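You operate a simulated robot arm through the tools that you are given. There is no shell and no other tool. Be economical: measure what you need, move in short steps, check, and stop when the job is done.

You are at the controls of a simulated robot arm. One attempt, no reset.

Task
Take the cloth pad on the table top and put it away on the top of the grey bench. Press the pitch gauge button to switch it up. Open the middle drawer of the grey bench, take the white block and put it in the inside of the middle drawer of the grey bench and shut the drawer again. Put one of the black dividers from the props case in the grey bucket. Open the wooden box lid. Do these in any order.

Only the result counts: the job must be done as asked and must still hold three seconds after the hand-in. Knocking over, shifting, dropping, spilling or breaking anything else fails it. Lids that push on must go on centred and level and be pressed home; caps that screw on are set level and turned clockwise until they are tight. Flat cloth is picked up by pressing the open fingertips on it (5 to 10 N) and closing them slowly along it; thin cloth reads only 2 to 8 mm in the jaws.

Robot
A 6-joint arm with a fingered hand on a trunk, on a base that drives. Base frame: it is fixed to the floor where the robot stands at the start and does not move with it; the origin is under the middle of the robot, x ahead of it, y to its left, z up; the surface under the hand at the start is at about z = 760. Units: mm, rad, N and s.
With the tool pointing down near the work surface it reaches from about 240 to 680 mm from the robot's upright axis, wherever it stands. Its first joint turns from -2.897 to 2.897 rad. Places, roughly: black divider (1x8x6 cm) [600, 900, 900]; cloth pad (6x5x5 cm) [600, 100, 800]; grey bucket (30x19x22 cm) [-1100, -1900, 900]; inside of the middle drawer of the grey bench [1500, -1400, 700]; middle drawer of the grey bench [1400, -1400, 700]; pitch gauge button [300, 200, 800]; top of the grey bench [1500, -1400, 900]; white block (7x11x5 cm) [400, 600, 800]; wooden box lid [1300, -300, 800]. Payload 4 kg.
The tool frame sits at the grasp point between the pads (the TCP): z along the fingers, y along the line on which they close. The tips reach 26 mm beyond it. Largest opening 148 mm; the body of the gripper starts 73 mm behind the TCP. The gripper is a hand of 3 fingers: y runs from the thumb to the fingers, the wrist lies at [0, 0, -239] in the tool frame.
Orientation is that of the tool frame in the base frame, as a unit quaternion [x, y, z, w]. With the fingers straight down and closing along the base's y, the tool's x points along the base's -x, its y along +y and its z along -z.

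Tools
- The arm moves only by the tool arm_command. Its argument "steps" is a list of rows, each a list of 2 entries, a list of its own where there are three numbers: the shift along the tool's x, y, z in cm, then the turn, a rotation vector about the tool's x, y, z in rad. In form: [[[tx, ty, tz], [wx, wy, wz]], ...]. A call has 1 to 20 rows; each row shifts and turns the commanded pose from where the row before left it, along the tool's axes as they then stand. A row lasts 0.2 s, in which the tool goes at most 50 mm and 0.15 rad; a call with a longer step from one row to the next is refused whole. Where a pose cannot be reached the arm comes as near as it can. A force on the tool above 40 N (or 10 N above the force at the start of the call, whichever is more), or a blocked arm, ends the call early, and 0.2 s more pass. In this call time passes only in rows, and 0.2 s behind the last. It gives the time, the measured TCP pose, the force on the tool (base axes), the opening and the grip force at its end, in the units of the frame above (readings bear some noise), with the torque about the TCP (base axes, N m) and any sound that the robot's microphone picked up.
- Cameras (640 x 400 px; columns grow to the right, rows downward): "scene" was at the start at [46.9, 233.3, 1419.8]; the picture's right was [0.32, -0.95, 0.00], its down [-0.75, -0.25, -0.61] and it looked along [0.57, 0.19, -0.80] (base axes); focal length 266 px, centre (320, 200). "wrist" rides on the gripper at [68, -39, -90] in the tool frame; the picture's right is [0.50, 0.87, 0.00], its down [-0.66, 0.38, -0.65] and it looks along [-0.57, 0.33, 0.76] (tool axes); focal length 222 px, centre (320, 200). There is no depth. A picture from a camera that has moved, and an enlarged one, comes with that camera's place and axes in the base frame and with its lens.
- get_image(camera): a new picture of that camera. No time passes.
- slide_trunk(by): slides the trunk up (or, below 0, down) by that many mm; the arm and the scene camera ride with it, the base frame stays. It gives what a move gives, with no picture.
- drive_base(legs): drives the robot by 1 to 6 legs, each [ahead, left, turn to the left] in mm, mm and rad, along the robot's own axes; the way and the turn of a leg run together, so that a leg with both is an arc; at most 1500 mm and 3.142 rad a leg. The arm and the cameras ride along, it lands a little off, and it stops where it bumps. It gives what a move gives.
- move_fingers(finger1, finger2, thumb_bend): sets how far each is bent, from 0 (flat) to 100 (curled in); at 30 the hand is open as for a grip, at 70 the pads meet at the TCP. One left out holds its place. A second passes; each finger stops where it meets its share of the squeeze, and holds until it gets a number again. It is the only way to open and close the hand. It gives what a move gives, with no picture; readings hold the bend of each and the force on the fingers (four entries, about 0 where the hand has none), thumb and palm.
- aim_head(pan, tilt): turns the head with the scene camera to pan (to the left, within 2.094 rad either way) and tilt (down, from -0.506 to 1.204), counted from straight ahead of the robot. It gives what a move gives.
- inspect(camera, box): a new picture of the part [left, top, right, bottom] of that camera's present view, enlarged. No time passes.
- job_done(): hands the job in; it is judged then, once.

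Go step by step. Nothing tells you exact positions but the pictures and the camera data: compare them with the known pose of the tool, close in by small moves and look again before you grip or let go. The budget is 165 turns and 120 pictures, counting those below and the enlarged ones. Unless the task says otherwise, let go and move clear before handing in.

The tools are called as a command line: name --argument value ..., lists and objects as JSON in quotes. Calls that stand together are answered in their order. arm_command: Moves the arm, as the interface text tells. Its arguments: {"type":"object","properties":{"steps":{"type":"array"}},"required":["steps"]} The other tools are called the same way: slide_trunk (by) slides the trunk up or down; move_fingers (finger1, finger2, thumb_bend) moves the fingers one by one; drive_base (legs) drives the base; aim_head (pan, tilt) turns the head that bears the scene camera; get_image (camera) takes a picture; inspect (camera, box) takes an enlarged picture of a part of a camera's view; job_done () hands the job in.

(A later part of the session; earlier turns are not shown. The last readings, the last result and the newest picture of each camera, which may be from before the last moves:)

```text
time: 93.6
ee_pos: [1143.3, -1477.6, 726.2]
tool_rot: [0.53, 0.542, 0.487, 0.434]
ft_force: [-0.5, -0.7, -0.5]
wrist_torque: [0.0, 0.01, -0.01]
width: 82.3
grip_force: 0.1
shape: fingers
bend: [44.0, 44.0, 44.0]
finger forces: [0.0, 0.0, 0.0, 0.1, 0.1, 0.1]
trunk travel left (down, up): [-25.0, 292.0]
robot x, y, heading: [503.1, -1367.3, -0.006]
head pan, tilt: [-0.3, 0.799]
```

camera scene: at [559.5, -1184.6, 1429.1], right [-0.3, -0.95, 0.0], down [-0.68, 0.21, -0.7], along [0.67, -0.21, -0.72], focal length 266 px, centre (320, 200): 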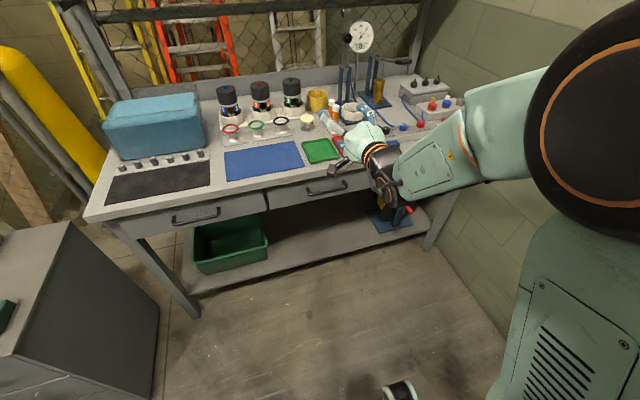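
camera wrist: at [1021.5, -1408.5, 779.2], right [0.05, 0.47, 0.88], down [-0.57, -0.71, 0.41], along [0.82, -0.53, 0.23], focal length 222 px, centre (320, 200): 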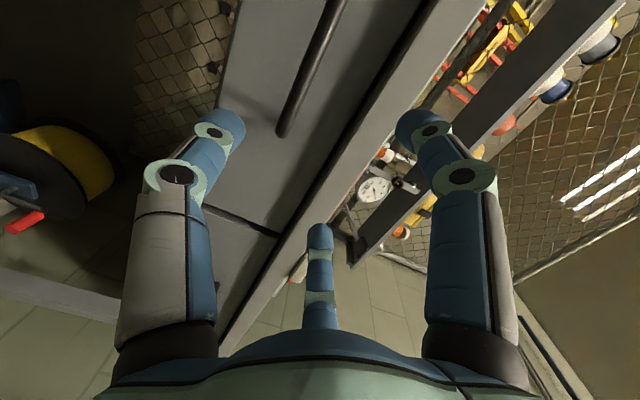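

arm_command --steps '[[[0, 0, 0], [-0.075, -0.033, 0]], [[0, 0, 0], [-0.075, -0.033, 0]], [[2.2, 2.3, 0.2], [0, 0, 0]], [[2.2, 2.3, 0.2], [0, 0, 0]]]'

get_image --camera "wrist"

aim_head --pan -0.1 --tilt 0.7

inspect --camera "scene" --box '[200, 100, 440, 250]'

```text
time: 94.6
ee_pos: [1138.0, -1483.9, 779.4]
tool_rot: [0.509, 0.493, 0.511, 0.486]
ft_force: [0.1, -0.3, -1.3]
wrist_torque: [0.0, -0.01, -0.01]
width: 82.2
grip_force: 0.2
shape: fingers
bend: [44.0, 44.0, 44.0]
finger forces: [0.1, 0.1, 0.1, 0.0, 0.1, 0.1]
out of reach, approached as far as the arm can: row 2, 3, 4
trunk travel left (down, up): [-25.0, 292.0]
robot x, y, heading: [504.5, -1372.6, -0.005]
head pan, tilt: [-0.3, 0.799]
```

```text
55 pictures are left
camera wrist: at [1047.6, -1413.6, 744.5], right [0.0, 0.46, 0.89], down [-0.65, -0.68, 0.35], along [0.76, -0.57, 0.3], focal length 222 px, centre (320, 200)
```

wrist: 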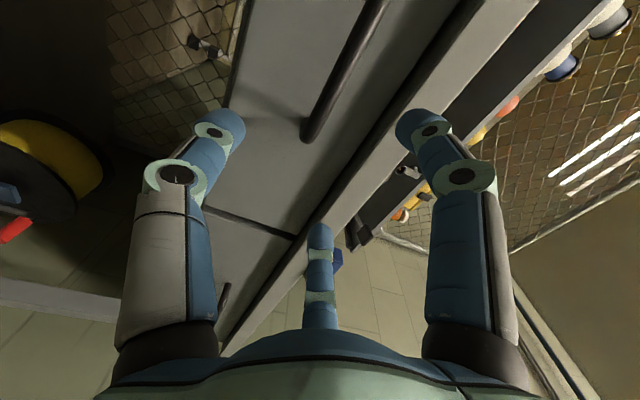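

```text
time: 95.3
ee_pos: [1138.4, -1483.4, 779.4]
tool_rot: [0.508, 0.493, 0.512, 0.486]
ft_force: [0.5, 0.1, 0.5]
wrist_torque: [0.01, -0.03, -0.02]
width: 82.3
grip_force: 0.0
shape: fingers
bend: [44.0, 44.0, 44.0]
finger forces: [0.1, 0.0, 0.1, 0.1, 0.1, 0.1]
trunk travel left (down, up): [-25.0, 292.0]
robot x, y, heading: [505.8, -1372.0, -0.002]
head pan, tilt: [-0.099, 0.7]
```

```text
2.67 times, centred on (320, 175) of scene
camera zoom: at [609.0, -1169.1, 1280.6], right [-0.1, -0.99, 0.0], down [-0.64, 0.07, -0.76], along [0.76, -0.08, -0.64], focal length 709 px, centre (320, 267)
```

zoom: 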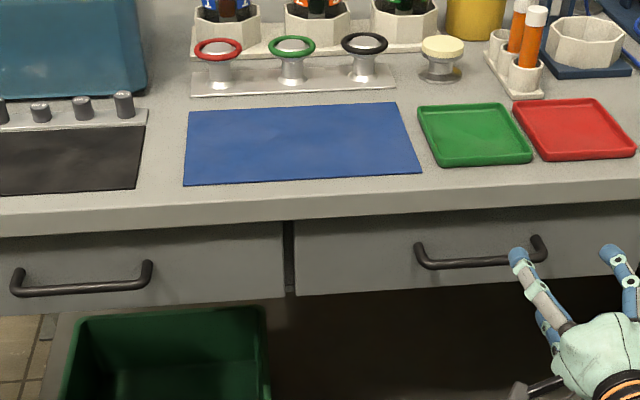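

The handle's centre is at about (1209, −1413, 770). The arm can't shift left in this posture, so I'll drive the base 70 mm left instead and lower 9 mm.

drive_base --legs '[[0, 70, 0]]'

arm_command --steps '[[[0, -0.9, 1], [0, 0, 0]], [[0, 0, 1], [0, 0, 0]]]'

get_image --camera "wrist"

```text
time: 96.6
ee_pos: [1138.6, -1418.8, 780.5]
tool_rot: [0.509, 0.492, 0.511, 0.487]
ft_force: [-0.6, 0.4, 1.2]
wrist_torque: [0.01, 0.0, 0.01]
width: 82.1
grip_force: 0.0
shape: fingers
bend: [44.0, 44.0, 44.0]
finger forces: [0.0, 0.0, 0.0, 0.0, 0.1, 0.1]
trunk travel left (down, up): [-25.0, 292.0]
robot x, y, heading: [504.1, -1302.2, -0.008]
head pan, tilt: [-0.099, 0.7]
```

```text
time: 97.2
ee_pos: [1158.9, -1418.9, 769.6]
tool_rot: [0.508, 0.494, 0.512, 0.485]
ft_force: [0.2, 0.0, -0.1]
wrist_torque: [-0.02, -0.01, 0.01]
width: 82.3
grip_force: 0.0
shape: fingers
bend: [44.0, 44.0, 44.0]
finger forces: [0.1, 0.1, 0.0, 0.0, 0.0, 0.0]
trunk travel left (down, up): [-25.0, 292.0]
robot x, y, heading: [504.1, -1300.9, -0.004]
head pan, tilt: [-0.099, 0.7]
```

```text
53 pictures are left
camera wrist: at [1068.5, -1349.0, 735.2], right [0.0, 0.46, 0.89], down [-0.64, -0.68, 0.35], along [0.77, -0.57, 0.3], focal length 222 px, centre (320, 200)
```

wrist: 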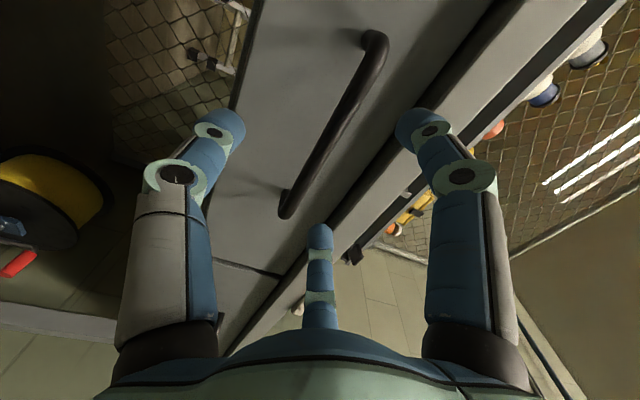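

The bar lies nicely between thumb and fingers. I'll advance and close.

arm_command --steps '[[[0, 0, 1.2], [0, 0, 0]], [[0, 0, 1.2], [0, 0, 0]], [[0, 0, 1], [0, 0, 0]], [[0, 0, 0.8], [0, 0, 0]]]'

move_fingers --finger1 70 --finger2 70 --thumb_bend 70

get_image --camera "wrist"

```text
time: 98.2
ee_pos: [1200.0, -1420.0, 770.9]
tool_rot: [0.506, 0.497, 0.513, 0.483]
ft_force: [0.0, 0.6, 0.5]
wrist_torque: [0.03, -0.01, -0.01]
width: 82.1
grip_force: 0.1
shape: fingers
bend: [44.0, 44.0, 44.0]
finger forces: [0.0, 0.0, 0.0, 0.1, 0.1, 0.0]
trunk travel left (down, up): [-25.0, 292.0]
robot x, y, heading: [502.3, -1304.4, -0.01]
head pan, tilt: [-0.099, 0.7]
```

```text
time: 99.2
ee_pos: [1199.7, -1419.6, 770.8]
tool_rot: [0.508, 0.495, 0.513, 0.484]
ft_force: [2.1, -1.3, 3.0]
wrist_torque: [-0.01, -0.04, 0.0]
width: 2.0
grip_force: 2.5
shape: fingers
bend: [68.0, 68.0, 70.0]
finger forces: [1.5, 2.0, 0.1, 0.0, 0.2, 0.1]
trunk travel left (down, up): [-25.0, 292.0]
robot x, y, heading: [503.8, -1303.6, 0.0]
head pan, tilt: [-0.099, 0.7]
```

```text
52 pictures are left
camera wrist: at [1108.7, -1351.2, 735.2], right [0.0, 0.46, 0.89], down [-0.64, -0.68, 0.35], along [0.77, -0.57, 0.3], focal length 222 px, centre (320, 200)
```

wrist: 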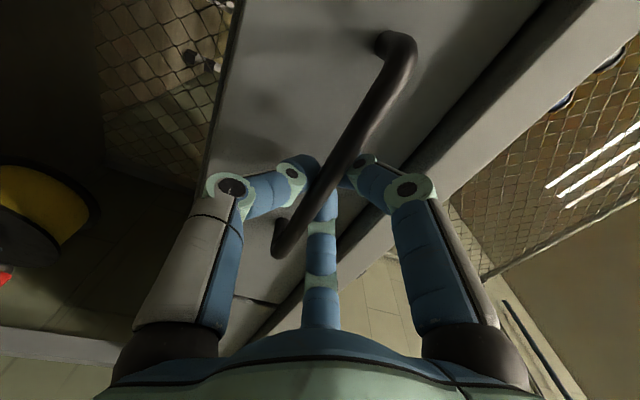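

The fingertips have closed behind the bar, hooking it. I'll pull by driving straight back.

drive_base --legs '[[-120, 0, 0]]'

inspect --camera "scene" --box '[160, 50, 480, 250]'

```text
time: 100.5
ee_pos: [1079.6, -1420.5, 770.9]
tool_rot: [0.508, 0.495, 0.513, 0.484]
ft_force: [0.2, -0.8, 0.4]
wrist_torque: [-0.01, 0.0, -0.01]
width: 0.1
grip_force: 0.5
shape: fingers
bend: [69.0, 69.0, 70.0]
finger forces: [0.0, 0.8, 0.0, 0.0, 0.0, 0.0]
trunk travel left (down, up): [-25.0, 292.0]
robot x, y, heading: [387.6, -1302.3, -0.005]
head pan, tilt: [-0.099, 0.7]
```

```text
2.00 times, centred on (320, 150) of scene
camera zoom: at [491.4, -1100.9, 1280.6], right [-0.1, -0.99, 0.0], down [-0.64, 0.07, -0.77], along [0.76, -0.08, -0.64], focal length 532 px, centre (320, 300)
```

zoom: 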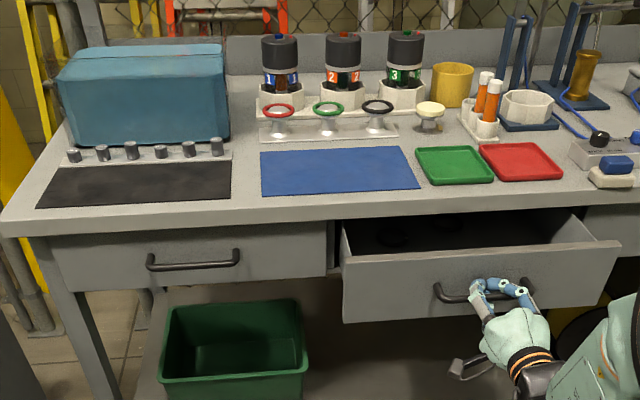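

The drawer is coming out. I'll pull another 120 mm.

drive_base --legs '[[-120, 0, 0]]'

inspect --camera "scene" --box '[160, 50, 480, 250]'

```text
time: 101.7
ee_pos: [959.8, -1420.6, 770.8]
tool_rot: [0.509, 0.496, 0.512, 0.483]
ft_force: [0.2, 0.1, 0.6]
wrist_torque: [-0.02, 0.02, 0.01]
width: 0.0
grip_force: 0.4
shape: fingers
bend: [69.0, 69.0, 70.0]
finger forces: [0.0, 0.6, 0.0, 0.0, 0.1, 0.0]
trunk travel left (down, up): [-25.0, 292.0]
robot x, y, heading: [266.5, -1300.8, -0.007]
head pan, tilt: [-0.099, 0.7]
```

```text
2.00 times, centred on (320, 150) of scene
camera zoom: at [371.2, -1100.4, 1280.7], right [-0.11, -0.99, 0.0], down [-0.64, 0.07, -0.77], along [0.76, -0.08, -0.64], focal length 532 px, centre (320, 300)
```

zoom: 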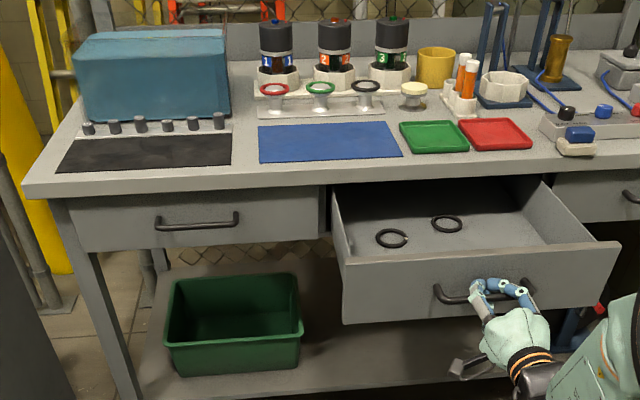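

The drawer is open about 240 mm, with two rings inside on the left and ample room on the right. I'll release, back off, and bring the arm back to a compact pose.

move_fingers --finger1 40 --finger2 40 --thumb_bend 40

drive_base --legs '[[-200, 0, 0]]'

slide_trunk --by 150

arm_command --steps '[[[0, 3, -3], [0.12, 0, 0]], [[0, 3, -3], [0.12, 0, 0]], [[0, 3, -3], [0.12, 0, 0]], [[0, 0, 0], [0.14, 0, 0]], [[0, 0, 0], [0.14, 0, 0]], [[0, 0, 0], [0.14, 0, 0]], [[0, 0, 0], [0.14, 0, 0]], [[0, 0, 0], [0.14, 0, 0]], [[0, 0, 0], [0.14, 0, 0]], [[0, 0, 0], [0.14, 0, 0]], [[0, 0, 0], [0.14, 0, 0]], [[0, 0, 0], [0.09, 0, 0]], [[0, -4, 0], [0, 0, 0]], [[0, -4, 0], [0, 0, 0]], [[0, -4, 0], [0, 0, 0]], [[2, -4, 0], [0, 0, 0]], [[2, -4, 0], [0, 0, 0]]]'

aim_head --pan 0.2 --tilt 0.6

get_image --camera "scene"

```text
time: 102.7
ee_pos: [960.7, -1420.2, 769.2]
tool_rot: [0.508, 0.495, 0.513, 0.483]
ft_force: [-0.2, -0.2, 0.2]
wrist_torque: [0.0, -0.01, 0.01]
width: 94.5
grip_force: 0.0
shape: fingers
bend: [40.0, 40.0, 40.0]
finger forces: [0.0, 0.1, 0.0, 0.0, 0.1, 0.0]
trunk travel left (down, up): [-25.0, 292.0]
robot x, y, heading: [268.1, -1301.1, -0.009]
head pan, tilt: [-0.099, 0.7]
```

```text
time: 104.3
ee_pos: [754.0, -1417.4, 770.6]
tool_rot: [0.507, 0.496, 0.513, 0.483]
ft_force: [0.5, -0.4, -0.7]
wrist_torque: [0.01, 0.02, 0.01]
width: 95.1
grip_force: 0.0
shape: fingers
bend: [40.0, 40.0, 40.0]
finger forces: [0.0, 0.1, 0.1, 0.1, 0.0, 0.0]
trunk travel left (down, up): [-25.0, 292.0]
robot x, y, heading: [64.0, -1297.8, -0.007]
head pan, tilt: [-0.099, 0.7]
```

```text
time: 106.1
ee_pos: [755.7, -1418.6, 918.8]
tool_rot: [0.508, 0.496, 0.513, 0.482]
ft_force: [0.7, 0.1, -0.5]
wrist_torque: [0.0, -0.01, 0.01]
width: 94.6
grip_force: 0.0
shape: fingers
bend: [40.0, 40.0, 40.0]
finger forces: [0.0, 0.0, 0.0, 0.0, 0.0, 0.0]
trunk travel left (down, up): [-175.0, 142.0]
robot x, y, heading: [63.8, -1301.8, -0.005]
head pan, tilt: [-0.099, 0.7]
```

```text
time: 109.7
ee_pos: [471.8, -1390.1, 1023.7]
tool_rot: [0.7, 0.714, 0.013, -0.016]
ft_force: [-0.4, -0.1, -0.4]
wrist_torque: [-0.02, -0.03, 0.0]
width: 94.7
grip_force: 0.1
shape: fingers
bend: [40.0, 40.0, 40.0]
finger forces: [0.1, 0.0, 0.1, 0.0, 0.1, 0.1]
trunk travel left (down, up): [-175.0, 142.0]
robot x, y, heading: [58.4, -1295.2, -0.008]
head pan, tilt: [-0.099, 0.7]
```

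```text
time: 110.5
ee_pos: [474.2, -1390.6, 1023.2]
tool_rot: [0.7, 0.714, 0.011, -0.018]
ft_force: [-0.2, -0.6, 0.4]
wrist_torque: [-0.01, 0.01, -0.01]
width: 94.7
grip_force: 0.0
shape: fingers
bend: [40.0, 40.0, 40.0]
finger forces: [0.1, 0.1, 0.1, 0.1, 0.1, 0.0]
trunk travel left (down, up): [-175.0, 142.0]
robot x, y, heading: [58.3, -1299.5, -0.009]
head pan, tilt: [0.201, 0.6]
```

```text
49 pictures are left
camera scene: at [124.8, -1072.5, 1446.0], right [0.19, -0.98, 0.0], down [-0.55, -0.11, -0.82], along [0.81, 0.16, -0.57], focal length 266 px, centre (320, 200)
```

scene: 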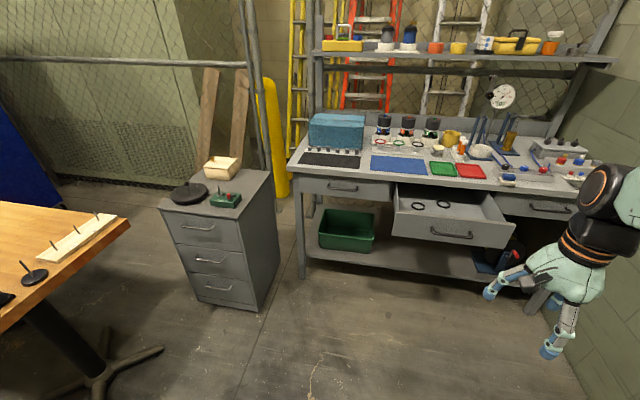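

The drawer stays open. Next is the wooden box on the grey cabinet: it spans roughly x 1217–1358, y −240…−375, top z ≈ 800, with the knob at about (1297, −260), so the hinge should be on the −y side. I'll drive in front of the cabinet.

drive_base --legs '[[0, 500, 0], [600, 370, 0.009]]'

aim_head --pan 0.1 --tilt 0.7

get_image --camera "scene"

```text
time: 118.8
ee_pos: [1065.0, -499.6, 1023.2]
tool_rot: [0.692, 0.722, 0.012, -0.017]
ft_force: [-0.7, -0.5, 0.1]
wrist_torque: [-0.02, 0.02, 0.0]
width: 95.0
grip_force: 0.1
shape: fingers
bend: [40.0, 40.0, 40.0]
finger forces: [0.1, 0.0, 0.0, 0.0, 0.0, 0.1]
trunk travel left (down, up): [-175.0, 142.0]
robot x, y, heading: [651.4, -421.3, 0.021]
head pan, tilt: [0.201, 0.6]
```

```text
time: 119.5
ee_pos: [1064.3, -499.2, 1023.9]
tool_rot: [0.691, 0.722, 0.012, -0.017]
ft_force: [0.6, 0.3, -0.4]
wrist_torque: [0.04, -0.05, -0.04]
width: 95.0
grip_force: 0.1
shape: fingers
bend: [40.0, 40.0, 40.0]
finger forces: [0.0, 0.0, 0.0, 0.0, 0.0, 0.1]
trunk travel left (down, up): [-175.0, 142.0]
robot x, y, heading: [649.9, -419.2, 0.019]
head pan, tilt: [0.099, 0.7]
```

```text
48 pictures are left
camera scene: at [706.2, -199.8, 1437.4], right [0.12, -0.99, 0.0], down [-0.64, -0.08, -0.77], along [0.76, 0.09, -0.64], focal length 266 px, centre (320, 200)
```

scene: 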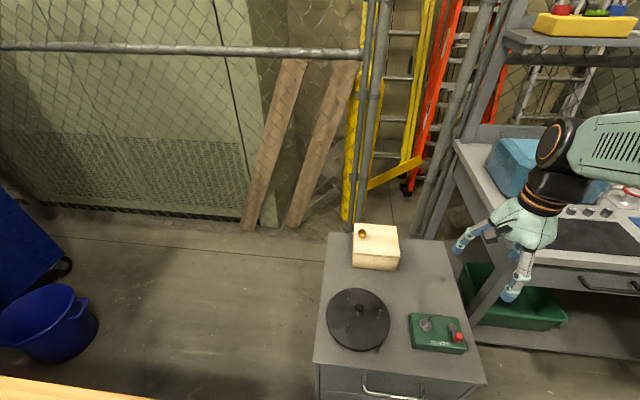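

inspect --camera "scene" --box '[320, 200, 448, 280]'

```text
5.00 times, centred on (384, 240) of scene
camera zoom: at [706.2, -199.8, 1437.4], right [0.12, -0.99, 0.0], down [-0.64, -0.08, -0.77], along [0.76, 0.09, -0.64], focal length 1330 px, centre (0, 0)
```

zoom: 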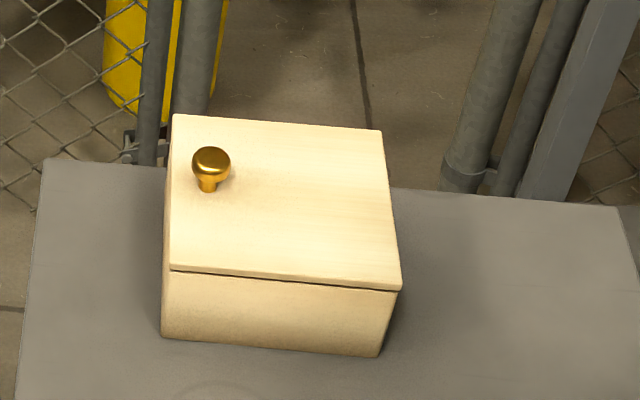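

The knob is at (1300, −263, ~808), the lid's hinge line at y ≈ −381. I'll tilt the hand 0.6 rad forward, hover in front of and above the knob, and look.

move_fingers --finger1 48 --finger2 48 --thumb_bend 48

arm_command --steps '[[[0, 0, 0], [0, -0.041, 0.044]], [[0, 0, 0], [-0.15, 0, 0]], [[0, 0, 0], [-0.15, 0, 0]], [[0, 0, 0], [-0.15, 0, 0]], [[0, 0, 0], [-0.15, 0, 0]], [[3.37, 2.34, 1.57], [0, 0, 0]], [[3.37, 2.34, 1.57], [0, 0, 0]], [[3.37, 2.34, 1.57], [0, 0, 0]], [[3.37, 2.34, 1.57], [0, 0, 0]], [[3.37, 2.34, 1.57], [0, 0, 0]], [[3.37, 2.34, 1.57], [0, 0, 0]], [[3.37, 2.34, 1.57], [0, 0, 0]], [[0, -2.2, 3.28], [0, 0, 0]], [[0, -2.2, 3.28], [0, 0, 0]], [[0, -2.2, 3.28], [0, 0, 0]]]'

get_image --camera "wrist"

```text
time: 120.5
ee_pos: [1063.8, -498.7, 1024.0]
tool_rot: [0.692, 0.722, 0.012, -0.017]
ft_force: [0.1, -0.1, 0.3]
wrist_torque: [0.01, -0.04, -0.02]
width: 69.1
grip_force: 0.0
shape: fingers
bend: [48.0, 48.0, 48.0]
finger forces: [0.0, 0.0, 0.0, 0.0, 0.0, 0.0]
trunk travel left (down, up): [-175.0, 142.0]
robot x, y, heading: [649.8, -420.5, 0.018]
head pan, tilt: [0.099, 0.7]
```

```text
time: 123.7
ee_pos: [1265.1, -265.0, 904.8]
tool_rot: [0.677, 0.675, 0.207, 0.206]
ft_force: [-0.2, 0.1, 0.0]
wrist_torque: [0.0, 0.04, 0.02]
width: 69.3
grip_force: 0.0
shape: fingers
bend: [48.0, 48.0, 48.0]
finger forces: [0.0, 0.0, 0.1, 0.0, 0.0, 0.0]
trunk travel left (down, up): [-175.0, 142.0]
robot x, y, heading: [647.8, -421.5, 0.013]
head pan, tilt: [0.099, 0.7]
```

```text
46 pictures are left
camera wrist: at [1182.3, -195.3, 958.9], right [0.72, 0.5, 0.48], down [-0.05, -0.66, 0.75], along [0.69, -0.57, -0.45], focal length 222 px, centre (320, 200)
```

wrist: 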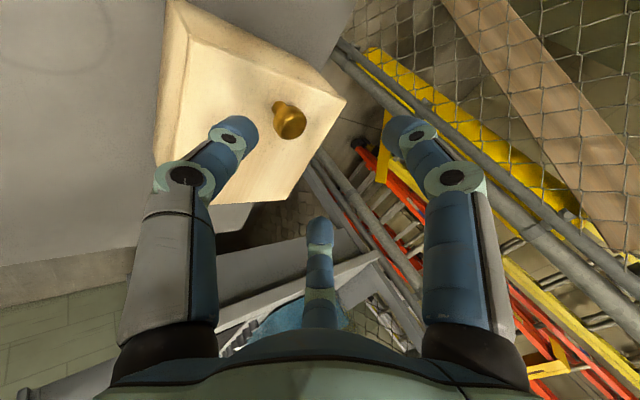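

arm_command --steps '[[[-0.05, -0.6, 1.95], [0, 0, 0]], [[-0.05, -0.6, 1.95], [0, 0, 0]], [[-0.05, -0.6, 1.95], [0, 0, 0]], [[-0.05, -0.6, 1.7], [0, 0, 0]]]'

get_image --camera "wrist"

inspect --camera "scene" --box '[320, 200, 448, 280]'

```text
time: 124.6
ee_pos: [1280.7, -265.7, 855.3]
tool_rot: [0.675, 0.674, 0.213, 0.21]
ft_force: [-14.0, -3.6, 31.0]
wrist_torque: [-0.15, 0.61, 0.03]
width: 51.2
grip_force: 26.3
shape: fingers
bend: [48.0, 48.0, 55.0]
finger forces: [0.0, 0.0, 0.1, 0.0, 52.5, 0.1]
trunk travel left (down, up): [-175.0, 142.0]
robot x, y, heading: [645.8, -418.2, 0.02]
head pan, tilt: [0.099, 0.7]
stopped in row 4: the force on the tool passed its limit at 55 N (the readings are from after the stop); the commanded pose is now the measured one
```

```text
45 pictures are left
camera wrist: at [1197.3, -195.9, 908.3], right [0.71, 0.5, 0.5], down [-0.06, -0.66, 0.75], along [0.7, -0.56, -0.44], focal length 222 px, centre (320, 200)
```

wrist: 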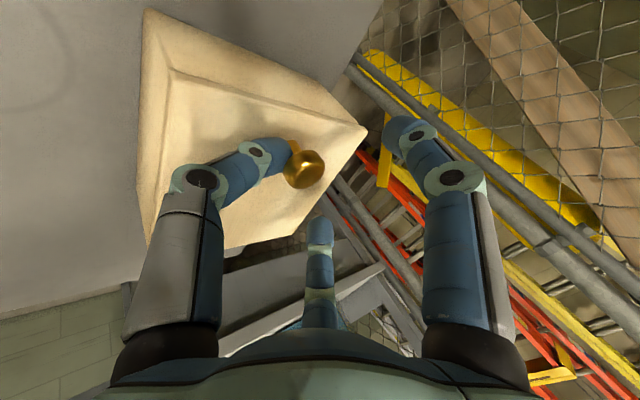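

```text
5.00 times, centred on (384, 240) of scene
camera zoom: at [700.8, -201.2, 1438.0], right [0.12, -0.99, 0.0], down [-0.64, -0.07, -0.77], along [0.76, 0.09, -0.64], focal length 1330 px, centre (0, 0)
```

zoom: 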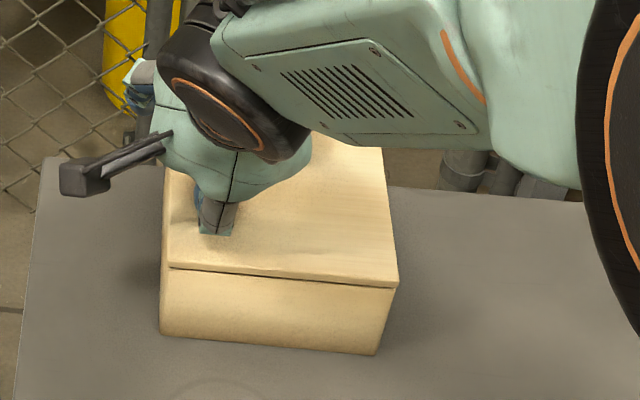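

The thumb touched the lid. I'll lift, reduce the forward tilt to about 0.3 rad, narrow the fingers and come down more upright.

arm_command --steps '[[[0, 0, -2], [0, 0, 0]], [[0, 0, 0], [0.15, 0, 0]], [[0, 0, 0], [0.15, 0, 0]], [[0, 0.9, 0.1], [0, 0, 0]], [[-0.1, 0.9, 0.1], [0, 0, 0]]]'

move_fingers --finger1 55 --finger2 55 --thumb_bend 55

get_image --camera "wrist"

```text
time: 125.8
ee_pos: [1288.0, -265.5, 868.9]
tool_rot: [0.699, 0.699, 0.106, 0.103]
ft_force: [-0.7, -0.8, -0.1]
wrist_torque: [0.05, -0.03, -0.03]
width: 68.5
grip_force: 0.0
shape: fingers
bend: [48.0, 48.0, 48.0]
finger forces: [0.1, 0.0, 0.0, 0.0, 0.1, 0.1]
trunk travel left (down, up): [-175.0, 142.0]
robot x, y, heading: [647.6, -418.5, 0.014]
head pan, tilt: [0.099, 0.7]
```

```text
time: 126.8
ee_pos: [1287.7, -267.3, 869.3]
tool_rot: [0.7, 0.698, 0.107, 0.104]
ft_force: [-1.0, -0.1, 0.7]
wrist_torque: [-0.02, 0.02, 0.02]
width: 47.1
grip_force: 0.1
shape: fingers
bend: [55.0, 55.0, 55.0]
finger forces: [0.0, 0.1, 0.0, 0.0, 0.6, 0.1]
trunk travel left (down, up): [-175.0, 142.0]
robot x, y, heading: [648.1, -417.6, 0.017]
head pan, tilt: [0.099, 0.7]
```

```text
43 pictures are left
camera wrist: at [1225.5, -197.2, 944.3], right [0.83, 0.5, 0.26], down [0.17, -0.66, 0.73], along [0.53, -0.56, -0.63], focal length 222 px, centre (320, 200)
```

wrist: 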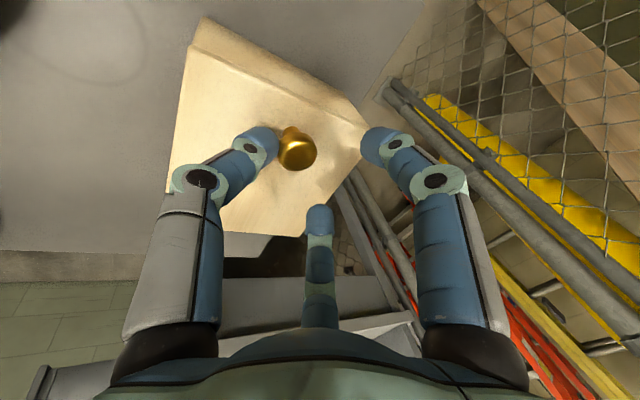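

arm_command --steps '[[[-0.2, -0.7, 0.5], [0, 0, 0]], [[-0.2, -0.7, 0.7], [0, 0, 0]], [[0, 0, 0.8], [0, 0, 0]]]'

get_image --camera "wrist"

```text
time: 127.7
ee_pos: [1280.9, -268.6, 854.1]
tool_rot: [0.699, 0.698, 0.112, 0.107]
ft_force: [-7.5, -1.6, 26.4]
wrist_torque: [-0.11, 0.78, -0.02]
width: 39.3
grip_force: 14.0
shape: fingers
bend: [55.0, 55.0, 57.0]
finger forces: [0.0, 0.0, 0.0, 0.1, 27.0, 0.0]
trunk travel left (down, up): [-175.0, 142.0]
robot x, y, heading: [648.9, -421.4, 0.019]
head pan, tilt: [0.099, 0.7]
stopped in row 3: the force on the tool passed its limit at 43 N (the readings are from after the stop); the commanded pose is now the measured one
```

```text
42 pictures are left
camera wrist: at [1217.0, -200.1, 929.0], right [0.82, 0.5, 0.27], down [0.16, -0.66, 0.73], along [0.54, -0.56, -0.62], focal length 222 px, centre (320, 200)
```

wrist: 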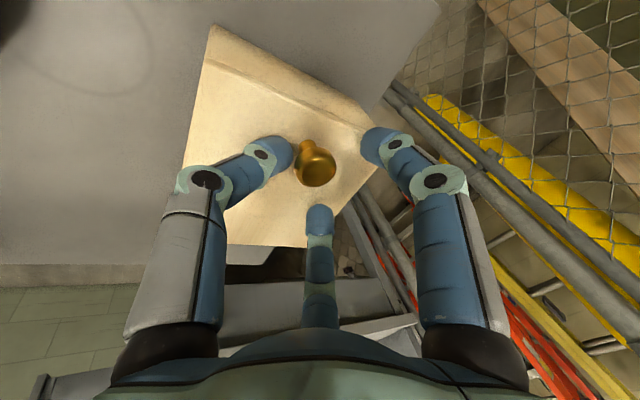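

The knob is now right between the tips. I'll ease up 4 mm and close on it.

arm_command --steps '[[[0, 0.1, -0.2], [0, 0, 0]]]'

move_fingers --finger1 75 --finger2 75 --thumb_bend 75

get_image --camera "wrist"

```text
time: 128.1
ee_pos: [1281.1, -267.8, 855.0]
tool_rot: [0.699, 0.699, 0.109, 0.105]
ft_force: [-6.7, -1.0, 23.4]
wrist_torque: [-0.1, 0.68, 0.03]
width: 38.6
grip_force: 11.5
shape: fingers
bend: [55.0, 55.0, 58.0]
finger forces: [0.1, 0.0, 0.0, 0.1, 22.8, 0.0]
trunk travel left (down, up): [-175.0, 142.0]
robot x, y, heading: [648.6, -424.2, 0.021]
head pan, tilt: [0.099, 0.7]
```

```text
time: 129.1
ee_pos: [1281.5, -269.8, 851.6]
tool_rot: [0.699, 0.699, 0.108, 0.104]
ft_force: [-8.3, -2.0, -13.9]
wrist_torque: [-0.09, 0.03, 0.05]
width: 14.7
grip_force: 13.2
shape: fingers
bend: [65.0, 72.0, 66.0]
finger forces: [5.4, 3.8, 0.0, 0.0, 17.3, 0.0]
trunk travel left (down, up): [-175.0, 142.0]
robot x, y, heading: [649.5, -415.5, 0.019]
head pan, tilt: [0.099, 0.7]
```

```text
41 pictures are left
camera wrist: at [1218.8, -199.7, 926.2], right [0.83, 0.5, 0.26], down [0.17, -0.66, 0.73], along [0.54, -0.56, -0.63], focal length 222 px, centre (320, 200)
```

wrist: 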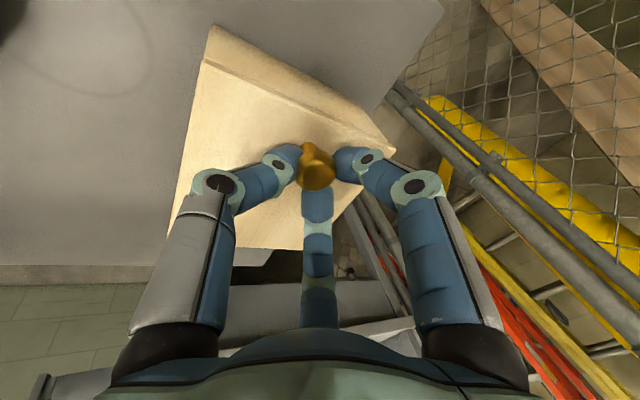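

The knob is firmly gripped. I'll start swinging the lid along its arc about the hinge, turning the hand with it.

arm_command --steps '[[[-0.775, 0.434, -1.394], [0, 0.134, 0.0416]], [[-0.775, 0.434, -1.394], [0, 0.134, 0.0416]], [[-0.775, 0.434, -1.394], [0, 0.134, 0.0416]]]'

inspect --camera "scene" --box '[300, 160, 476, 270]'

```text
time: 129.9
ee_pos: [1280.6, -299.3, 891.9]
tool_rot: [0.705, 0.66, 0.254, -0.043]
ft_force: [-0.6, -0.1, -0.3]
wrist_torque: [-0.01, 0.02, 0.0]
width: 0.8
grip_force: 0.0
shape: fingers
bend: [71.0, 75.0, 69.0]
finger forces: [0.0, 0.0, 0.1, 0.1, 0.0, 0.0]
trunk travel left (down, up): [-175.0, 142.0]
robot x, y, heading: [647.5, -420.6, 0.015]
head pan, tilt: [0.099, 0.7]
```

```text
3.64 times, centred on (388, 215) of scene
camera zoom: at [705.1, -200.6, 1437.6], right [0.12, -0.99, 0.0], down [-0.64, -0.08, -0.77], along [0.76, 0.09, -0.64], focal length 967 px, centre (73, 146)
```

zoom: 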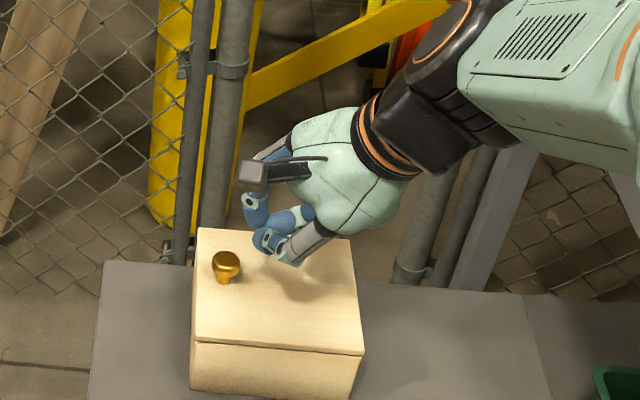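

The fingers slipped off the knob; the lid is still shut. I'll retry with the hand upright and the tips lower around the knob's stem, moving the base slightly closer.

arm_command --steps '[[[0, 0, -3], [0, 0, 0]], [[0, 0, 0], [0, -0.134, -0.0416]], [[0, 0, 0], [0, -0.134, -0.0416]], [[0, 0, 0], [0, -0.134, -0.0416]], [[0, 0, 0], [0.15, 0, 0]], [[0, 0, 0], [0.15, 0, 0]]]'

move_fingers --finger1 52 --finger2 52 --thumb_bend 52

drive_base --legs '[[40, 0, 0]]'

```text
time: 131.3
ee_pos: [1272.5, -309.3, 917.2]
tool_rot: [0.707, 0.708, 0.002, -0.001]
ft_force: [-1.0, 0.3, 0.5]
wrist_torque: [-0.02, 0.01, 0.0]
width: 0.3
grip_force: 0.1
shape: fingers
bend: [71.0, 75.0, 69.0]
finger forces: [0.0, 0.0, 0.0, 0.0, 0.1, 0.1]
trunk travel left (down, up): [-175.0, 142.0]
robot x, y, heading: [647.0, -418.8, 0.019]
head pan, tilt: [0.099, 0.7]
```

```text
time: 132.3
ee_pos: [1271.4, -310.1, 917.7]
tool_rot: [0.707, 0.707, 0.003, 0.0]
ft_force: [-0.5, 0.4, -0.5]
wrist_torque: [-0.01, 0.03, 0.04]
width: 55.3
grip_force: 0.0
shape: fingers
bend: [52.0, 52.0, 52.0]
finger forces: [0.0, 0.0, 0.0, 0.0, 0.0, 0.1]
trunk travel left (down, up): [-175.0, 142.0]
robot x, y, heading: [649.7, -417.5, 0.015]
head pan, tilt: [0.099, 0.7]
```

```text
time: 133.2
ee_pos: [1313.8, -307.8, 915.9]
tool_rot: [0.707, 0.707, 0.003, -0.001]
ft_force: [0.2, -0.1, -0.2]
wrist_torque: [0.0, 0.05, 0.01]
width: 55.0
grip_force: 0.0
shape: fingers
bend: [52.0, 52.0, 52.0]
finger forces: [0.1, 0.0, 0.0, 0.0, 0.1, 0.1]
trunk travel left (down, up): [-175.0, 142.0]
robot x, y, heading: [688.3, -416.9, 0.015]
head pan, tilt: [0.099, 0.7]
```

arm_command --steps '[[[2.0, -1.15, 0], [0, 0, 0]], [[2.1, -1.15, 0], [0, 0, 0]], [[0, 0, 2.2], [0, 0, 0]], [[0, 0, 2.2], [0, 0, 0]]]'

get_image --camera "wrist"

```text
time: 134.2
ee_pos: [1290.3, -266.3, 872.7]
tool_rot: [0.708, 0.707, 0.003, 0.0]
ft_force: [-0.5, 0.4, -0.7]
wrist_torque: [-0.01, -0.01, -0.02]
width: 55.0
grip_force: 0.1
shape: fingers
bend: [52.0, 52.0, 52.0]
finger forces: [0.1, 0.0, 0.0, 0.1, 0.1, 0.0]
trunk travel left (down, up): [-175.0, 142.0]
robot x, y, heading: [687.1, -420.0, 0.019]
head pan, tilt: [0.099, 0.7]
```

```text
39 pictures are left
camera wrist: at [1251.1, -199.2, 963.4], right [0.87, 0.5, 0.01], down [0.38, -0.66, 0.65], along [0.33, -0.56, -0.76], focal length 222 px, centre (320, 200)
```

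wrist: 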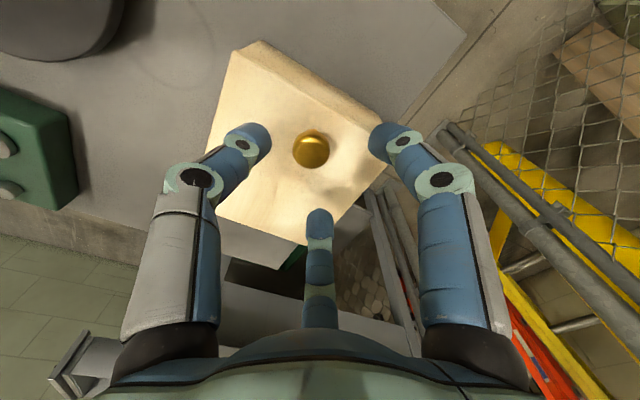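

arm_command --steps '[[[-0.1, -0.6, 1], [0, 0, 0]], [[0, 0, 1.2], [0, 0, 0]], [[0, 0, 0.4], [0, 0, 0]], [[0, 0, 0.4], [0, 0, 0]]]'

get_image --camera "wrist"

```text
time: 135.2
ee_pos: [1284.6, -269.4, 849.9]
tool_rot: [0.708, 0.706, 0.008, 0.003]
ft_force: [-2.2, -2.4, 18.3]
wrist_torque: [-0.11, 0.98, 0.08]
width: 57.1
grip_force: 9.4
shape: fingers
bend: [52.0, 52.0, 52.0]
finger forces: [0.0, 0.1, 0.0, 0.1, 19.0, 0.0]
trunk travel left (down, up): [-175.0, 142.0]
robot x, y, heading: [686.4, -418.0, 0.011]
head pan, tilt: [0.099, 0.7]
stopped in row 4: the force on the tool passed its limit at 44 N (the readings are from after the stop); the commanded pose is now the measured one
```

```text
38 pictures are left
camera wrist: at [1245.4, -200.6, 939.9], right [0.87, 0.5, 0.02], down [0.37, -0.66, 0.65], along [0.34, -0.56, -0.76], focal length 222 px, centre (320, 200)
```

wrist: 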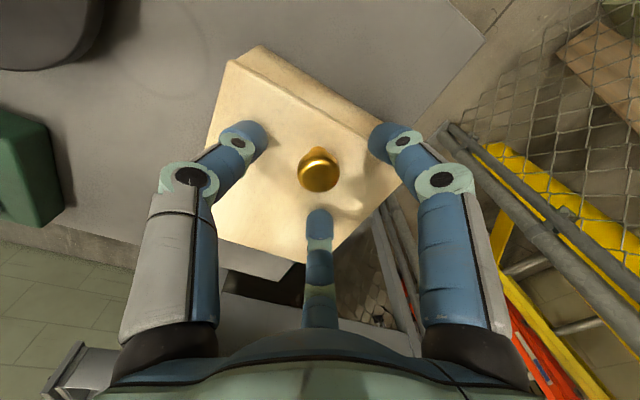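

The knob is centred at the tips. I'll relieve the contact by 3 mm and close firmly.

arm_command --steps '[[[0, 0, -0.2], [0, 0, 0]]]'

move_fingers --finger1 90 --finger2 90 --thumb_bend 90

get_image --camera "wrist"

```text
time: 135.6
ee_pos: [1283.2, -269.3, 849.6]
tool_rot: [0.707, 0.707, 0.007, 0.002]
ft_force: [-1.0, -1.6, 7.1]
wrist_torque: [-0.07, 0.34, 0.09]
width: 56.6
grip_force: 3.2
shape: fingers
bend: [52.0, 52.0, 52.0]
finger forces: [0.0, 0.3, 0.0, 0.0, 6.7, 0.0]
trunk travel left (down, up): [-175.0, 142.0]
robot x, y, heading: [691.4, -416.6, 0.016]
head pan, tilt: [0.099, 0.7]
```

```text
time: 136.7
ee_pos: [1282.7, -269.1, 843.1]
tool_rot: [0.707, 0.707, -0.002, -0.004]
ft_force: [-8.7, -0.1, -21.7]
wrist_torque: [-0.07, -0.06, 0.03]
width: 8.4
grip_force: 21.3
shape: fingers
bend: [66.0, 73.0, 64.0]
finger forces: [10.2, 9.2, 0.0, 0.0, 23.5, 0.1]
trunk travel left (down, up): [-175.0, 142.0]
robot x, y, heading: [687.0, -418.6, 0.017]
head pan, tilt: [0.099, 0.7]
stopped: the force on the tool passed its limit at 42 N (the readings are from after the stop); the commanded pose is now the measured one
```

```text
37 pictures are left
camera wrist: at [1243.5, -200.3, 934.5], right [0.87, 0.5, 0.0], down [0.38, -0.66, 0.65], along [0.32, -0.56, -0.76], focal length 222 px, centre (320, 200)
```

wrist: 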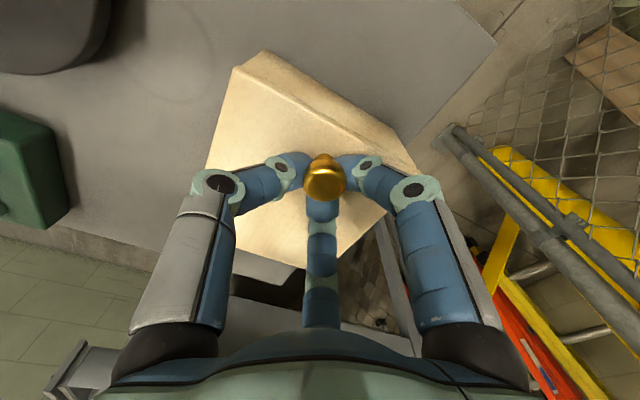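

The fingertips now hold the stem beneath the head. I'll lift along the arc in small steps.

arm_command --steps '[[[-0.15, 0, -0.73], [0, 0.07, 0]], [[-0.2, 0, -0.73], [0, 0.07, 0]], [[-0.25, 0, -0.73], [0, 0.07, 0]]]'

get_image --camera "wrist"

```text
time: 137.1
ee_pos: [1278.6, -270.5, 844.1]
tool_rot: [0.706, 0.707, 0.012, -0.021]
ft_force: [-1.9, -0.7, -25.6]
wrist_torque: [-0.13, -0.07, 0.0]
width: 7.6
grip_force: 21.2
shape: fingers
bend: [66.0, 73.0, 65.0]
finger forces: [11.5, 10.2, 0.0, 0.0, 21.5, 0.0]
trunk travel left (down, up): [-175.0, 142.0]
robot x, y, heading: [686.6, -419.9, 0.026]
head pan, tilt: [0.099, 0.7]
stopped in row 1: the force on the tool passed its limit at 46 N (the readings are from after the stop); the commanded pose is now the measured one
```

```text
36 pictures are left
camera wrist: at [1242.3, -206.2, 937.5], right [0.87, 0.5, 0.01], down [0.39, -0.69, 0.62], along [0.32, -0.53, -0.79], focal length 222 px, centre (320, 200)
```

wrist: 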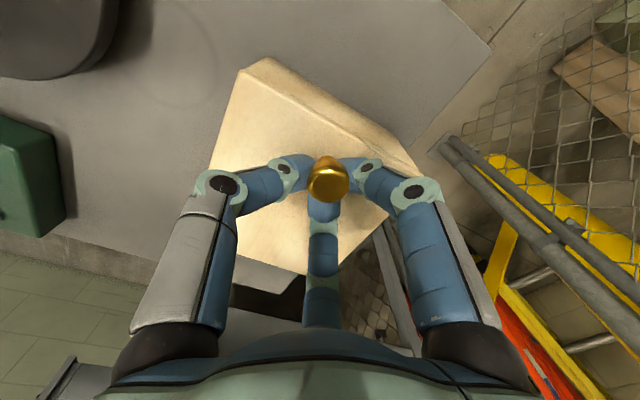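

The lid doesn't lift even at 46 N, so it may slide rather than swing. I'll relax the pull and test a gentle sideways move along +y.

arm_command --steps '[[[0, 0, 0.2], [0, 0, 0]], [[0.4, 0, 0], [0, 0, 0]], [[0.4, 0, 0], [0, 0, 0]], [[0.4, 0, 0], [0, 0, 0]]]'

inspect --camera "scene" --box '[300, 180, 460, 280]'

```text
time: 137.9
ee_pos: [1279.3, -268.9, 841.7]
tool_rot: [0.708, 0.706, 0.01, -0.021]
ft_force: [-3.3, -10.1, -11.2]
wrist_torque: [-0.09, -0.15, 0.07]
width: 7.0
grip_force: 24.5
shape: fingers
bend: [72.0, 73.0, 65.0]
finger forces: [16.8, 9.2, 0.0, 0.0, 23.6, 0.0]
trunk travel left (down, up): [-175.0, 142.0]
robot x, y, heading: [690.3, -418.0, 0.014]
head pan, tilt: [0.099, 0.7]
stopped in row 4: the force on the tool passed its limit at 42 N (the readings are from after the stop); the commanded pose is now the measured one
```

```text
4.00 times, centred on (380, 230) of scene
camera zoom: at [746.0, -200.1, 1437.6], right [0.12, -0.99, 0.0], down [-0.64, -0.07, -0.76], along [0.76, 0.09, -0.64], focal length 1064 px, centre (80, 80)
```

zoom: 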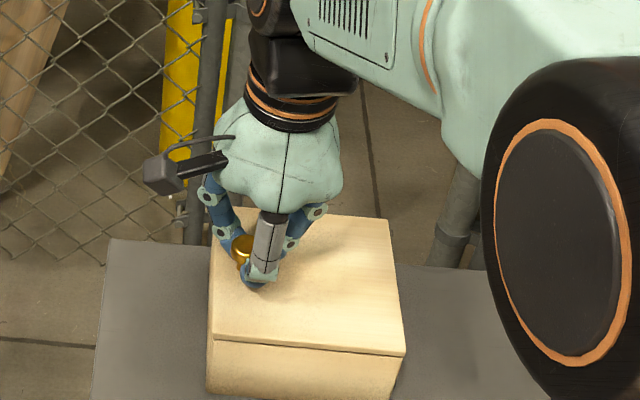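

Blocked that way as well. I'll try a slow, purely vertical pull, in case quick motion was meeting damping.

arm_command --steps '[[[-0.4, 0, 0], [0, -0.05, 0]], [[-0.2, 0, -0.1], [0, 0, 0]], [[0, 0, -0.1], [0, 0, 0]], [[0, 0, -0.1], [0, 0, 0]], [[0, 0, -0.1], [0, 0, 0]], [[0, 0, -0.1], [0, 0, 0]], [[0, 0, -0.1], [0, 0, 0]], [[0, 0, -0.1], [0, 0, 0]], [[0, 0, -0.1], [0, 0, 0]], [[0, 0, -0.1], [0, 0, 0]], [[0, 0, -0.1], [0, 0, 0]], [[0, 0, -0.1], [0, 0, 0]], [[0, 0, -0.1], [0, 0, 0]]]'

inspect --camera "scene" --box '[300, 180, 460, 280]'

```text
time: 139.3
ee_pos: [1280.3, -273.2, 843.9]
tool_rot: [0.708, 0.706, -0.009, -0.005]
ft_force: [-0.3, 0.4, -18.9]
wrist_torque: [0.07, -0.21, -0.01]
width: 7.9
grip_force: 25.8
shape: fingers
bend: [65.0, 72.0, 66.0]
finger forces: [19.9, 10.1, 0.0, 0.0, 21.6, 0.0]
trunk travel left (down, up): [-175.0, 142.0]
robot x, y, heading: [690.7, -418.1, 0.014]
head pan, tilt: [0.099, 0.7]
stopped in row 6: the force on the tool passed its limit at 41 N (the readings are from after the stop); the commanded pose is now the measured one
```

```text
4.00 times, centred on (380, 230) of scene
camera zoom: at [746.7, -199.3, 1437.4], right [0.12, -0.99, 0.0], down [-0.64, -0.08, -0.76], along [0.76, 0.09, -0.64], focal length 1064 px, centre (80, 80)
```

zoom: 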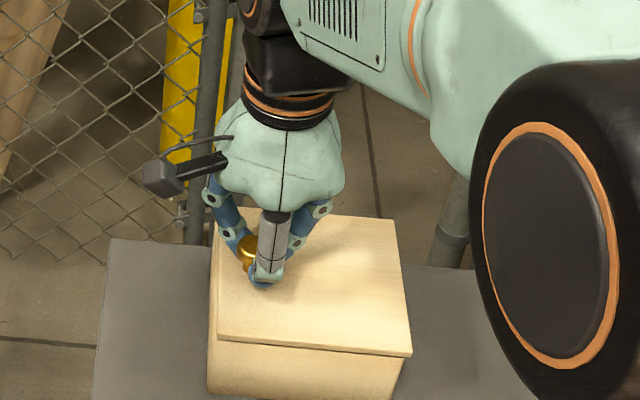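

Compared with before, the lid has shifted a few mm towards −y relative to the box, so it's a sliding lid. I'll push the knob along −y.

arm_command --steps '[[[0, 0, 0.3], [0, 0, 0]], [[-0.5, 0, 0], [0, 0, 0]], [[-0.5, 0, 0], [0, 0, 0]], [[-0.5, 0, 0], [0, 0, 0]], [[-0.5, 0, 0], [0, 0, 0]], [[-0.5, 0, 0], [0, 0, 0]]]'

inspect --camera "scene" --box '[300, 180, 460, 280]'

```text
time: 140.7
ee_pos: [1279.3, -298.2, 841.5]
tool_rot: [0.707, 0.707, -0.007, -0.005]
ft_force: [-0.4, 0.6, 1.2]
wrist_torque: [0.31, -0.34, 0.04]
width: 7.2
grip_force: 29.6
shape: fingers
bend: [72.0, 73.0, 66.0]
finger forces: [29.6, 8.8, 0.0, 0.1, 21.3, 0.0]
trunk travel left (down, up): [-175.0, 142.0]
robot x, y, heading: [687.4, -418.7, 0.015]
head pan, tilt: [0.099, 0.7]
```

```text
4.00 times, centred on (380, 230) of scene
camera zoom: at [745.1, -199.7, 1437.4], right [0.12, -0.99, 0.0], down [-0.64, -0.07, -0.77], along [0.76, 0.09, -0.64], focal length 1064 px, centre (80, 80)
```

zoom: 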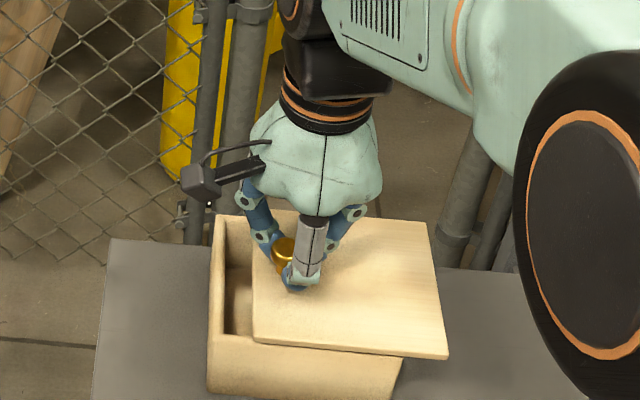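

It slides open. I'll continue along −y.

arm_command --steps '[[[-0.8, 0, 0], [0, 0, 0]], [[-0.8, 0, 0], [0, 0, 0]], [[-0.8, 0, 0], [0, 0, 0]], [[-0.8, 0, 0], [0, 0, 0]], [[-0.8, 0, 0], [0, 0, 0]], [[-0.8, 0, 0], [0, 0, 0]], [[-0.8, 0, 0], [0, 0, 0]], [[-0.8, 0, 0], [0, 0, 0]], [[-0.5, 0, 0], [0, 0, 0]], [[-0.5, 0, 0], [0, 0, 0]]]'

inspect --camera "scene" --box '[300, 180, 460, 280]'

```text
time: 142.9
ee_pos: [1278.0, -371.2, 841.9]
tool_rot: [0.708, 0.706, -0.008, -0.006]
ft_force: [-6.5, 0.3, -12.4]
wrist_torque: [0.15, -0.15, 0.02]
width: 7.5
grip_force: 26.5
shape: fingers
bend: [72.0, 73.0, 65.0]
finger forces: [21.2, 8.5, 0.0, 0.0, 23.8, 0.1]
trunk travel left (down, up): [-175.0, 142.0]
robot x, y, heading: [686.7, -417.5, 0.015]
head pan, tilt: [0.099, 0.7]
```

```text
4.00 times, centred on (380, 230) of scene
camera zoom: at [745.4, -199.5, 1437.3], right [0.12, -0.99, 0.0], down [-0.64, -0.07, -0.76], along [0.76, 0.09, -0.64], focal length 1064 px, centre (80, 80)
```

zoom: 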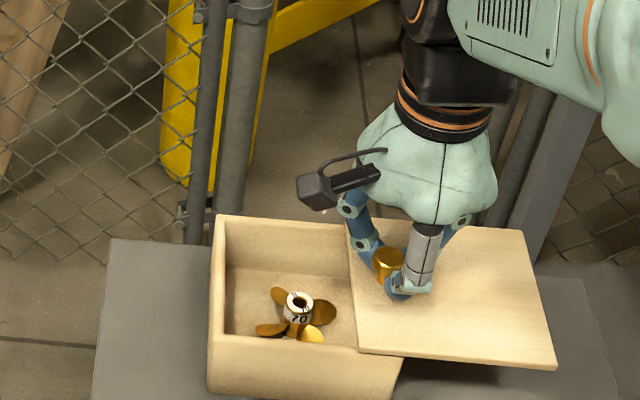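

arm_command --steps '[[[-0.4, 0, 0], [0, 0, 0]], [[-0.4, 0, 0], [0, 0, 0]], [[-0.4, 0, 0], [0, 0, 0]], [[-0.4, 0, 0], [0, 0, 0]], [[-0.4, 0, 0], [0, 0, 0]]]'

```text
time: 144.1
ee_pos: [1280.0, -391.0, 842.8]
tool_rot: [0.708, 0.706, -0.008, -0.004]
ft_force: [-8.1, 0.2, -16.2]
wrist_torque: [0.12, -0.11, 0.03]
width: 7.5
grip_force: 25.6
shape: fingers
bend: [72.0, 73.0, 65.0]
finger forces: [18.8, 8.8, 0.0, 0.0, 24.4, 0.0]
trunk travel left (down, up): [-175.0, 142.0]
robot x, y, heading: [689.4, -418.8, 0.022]
head pan, tilt: [0.099, 0.7]
```

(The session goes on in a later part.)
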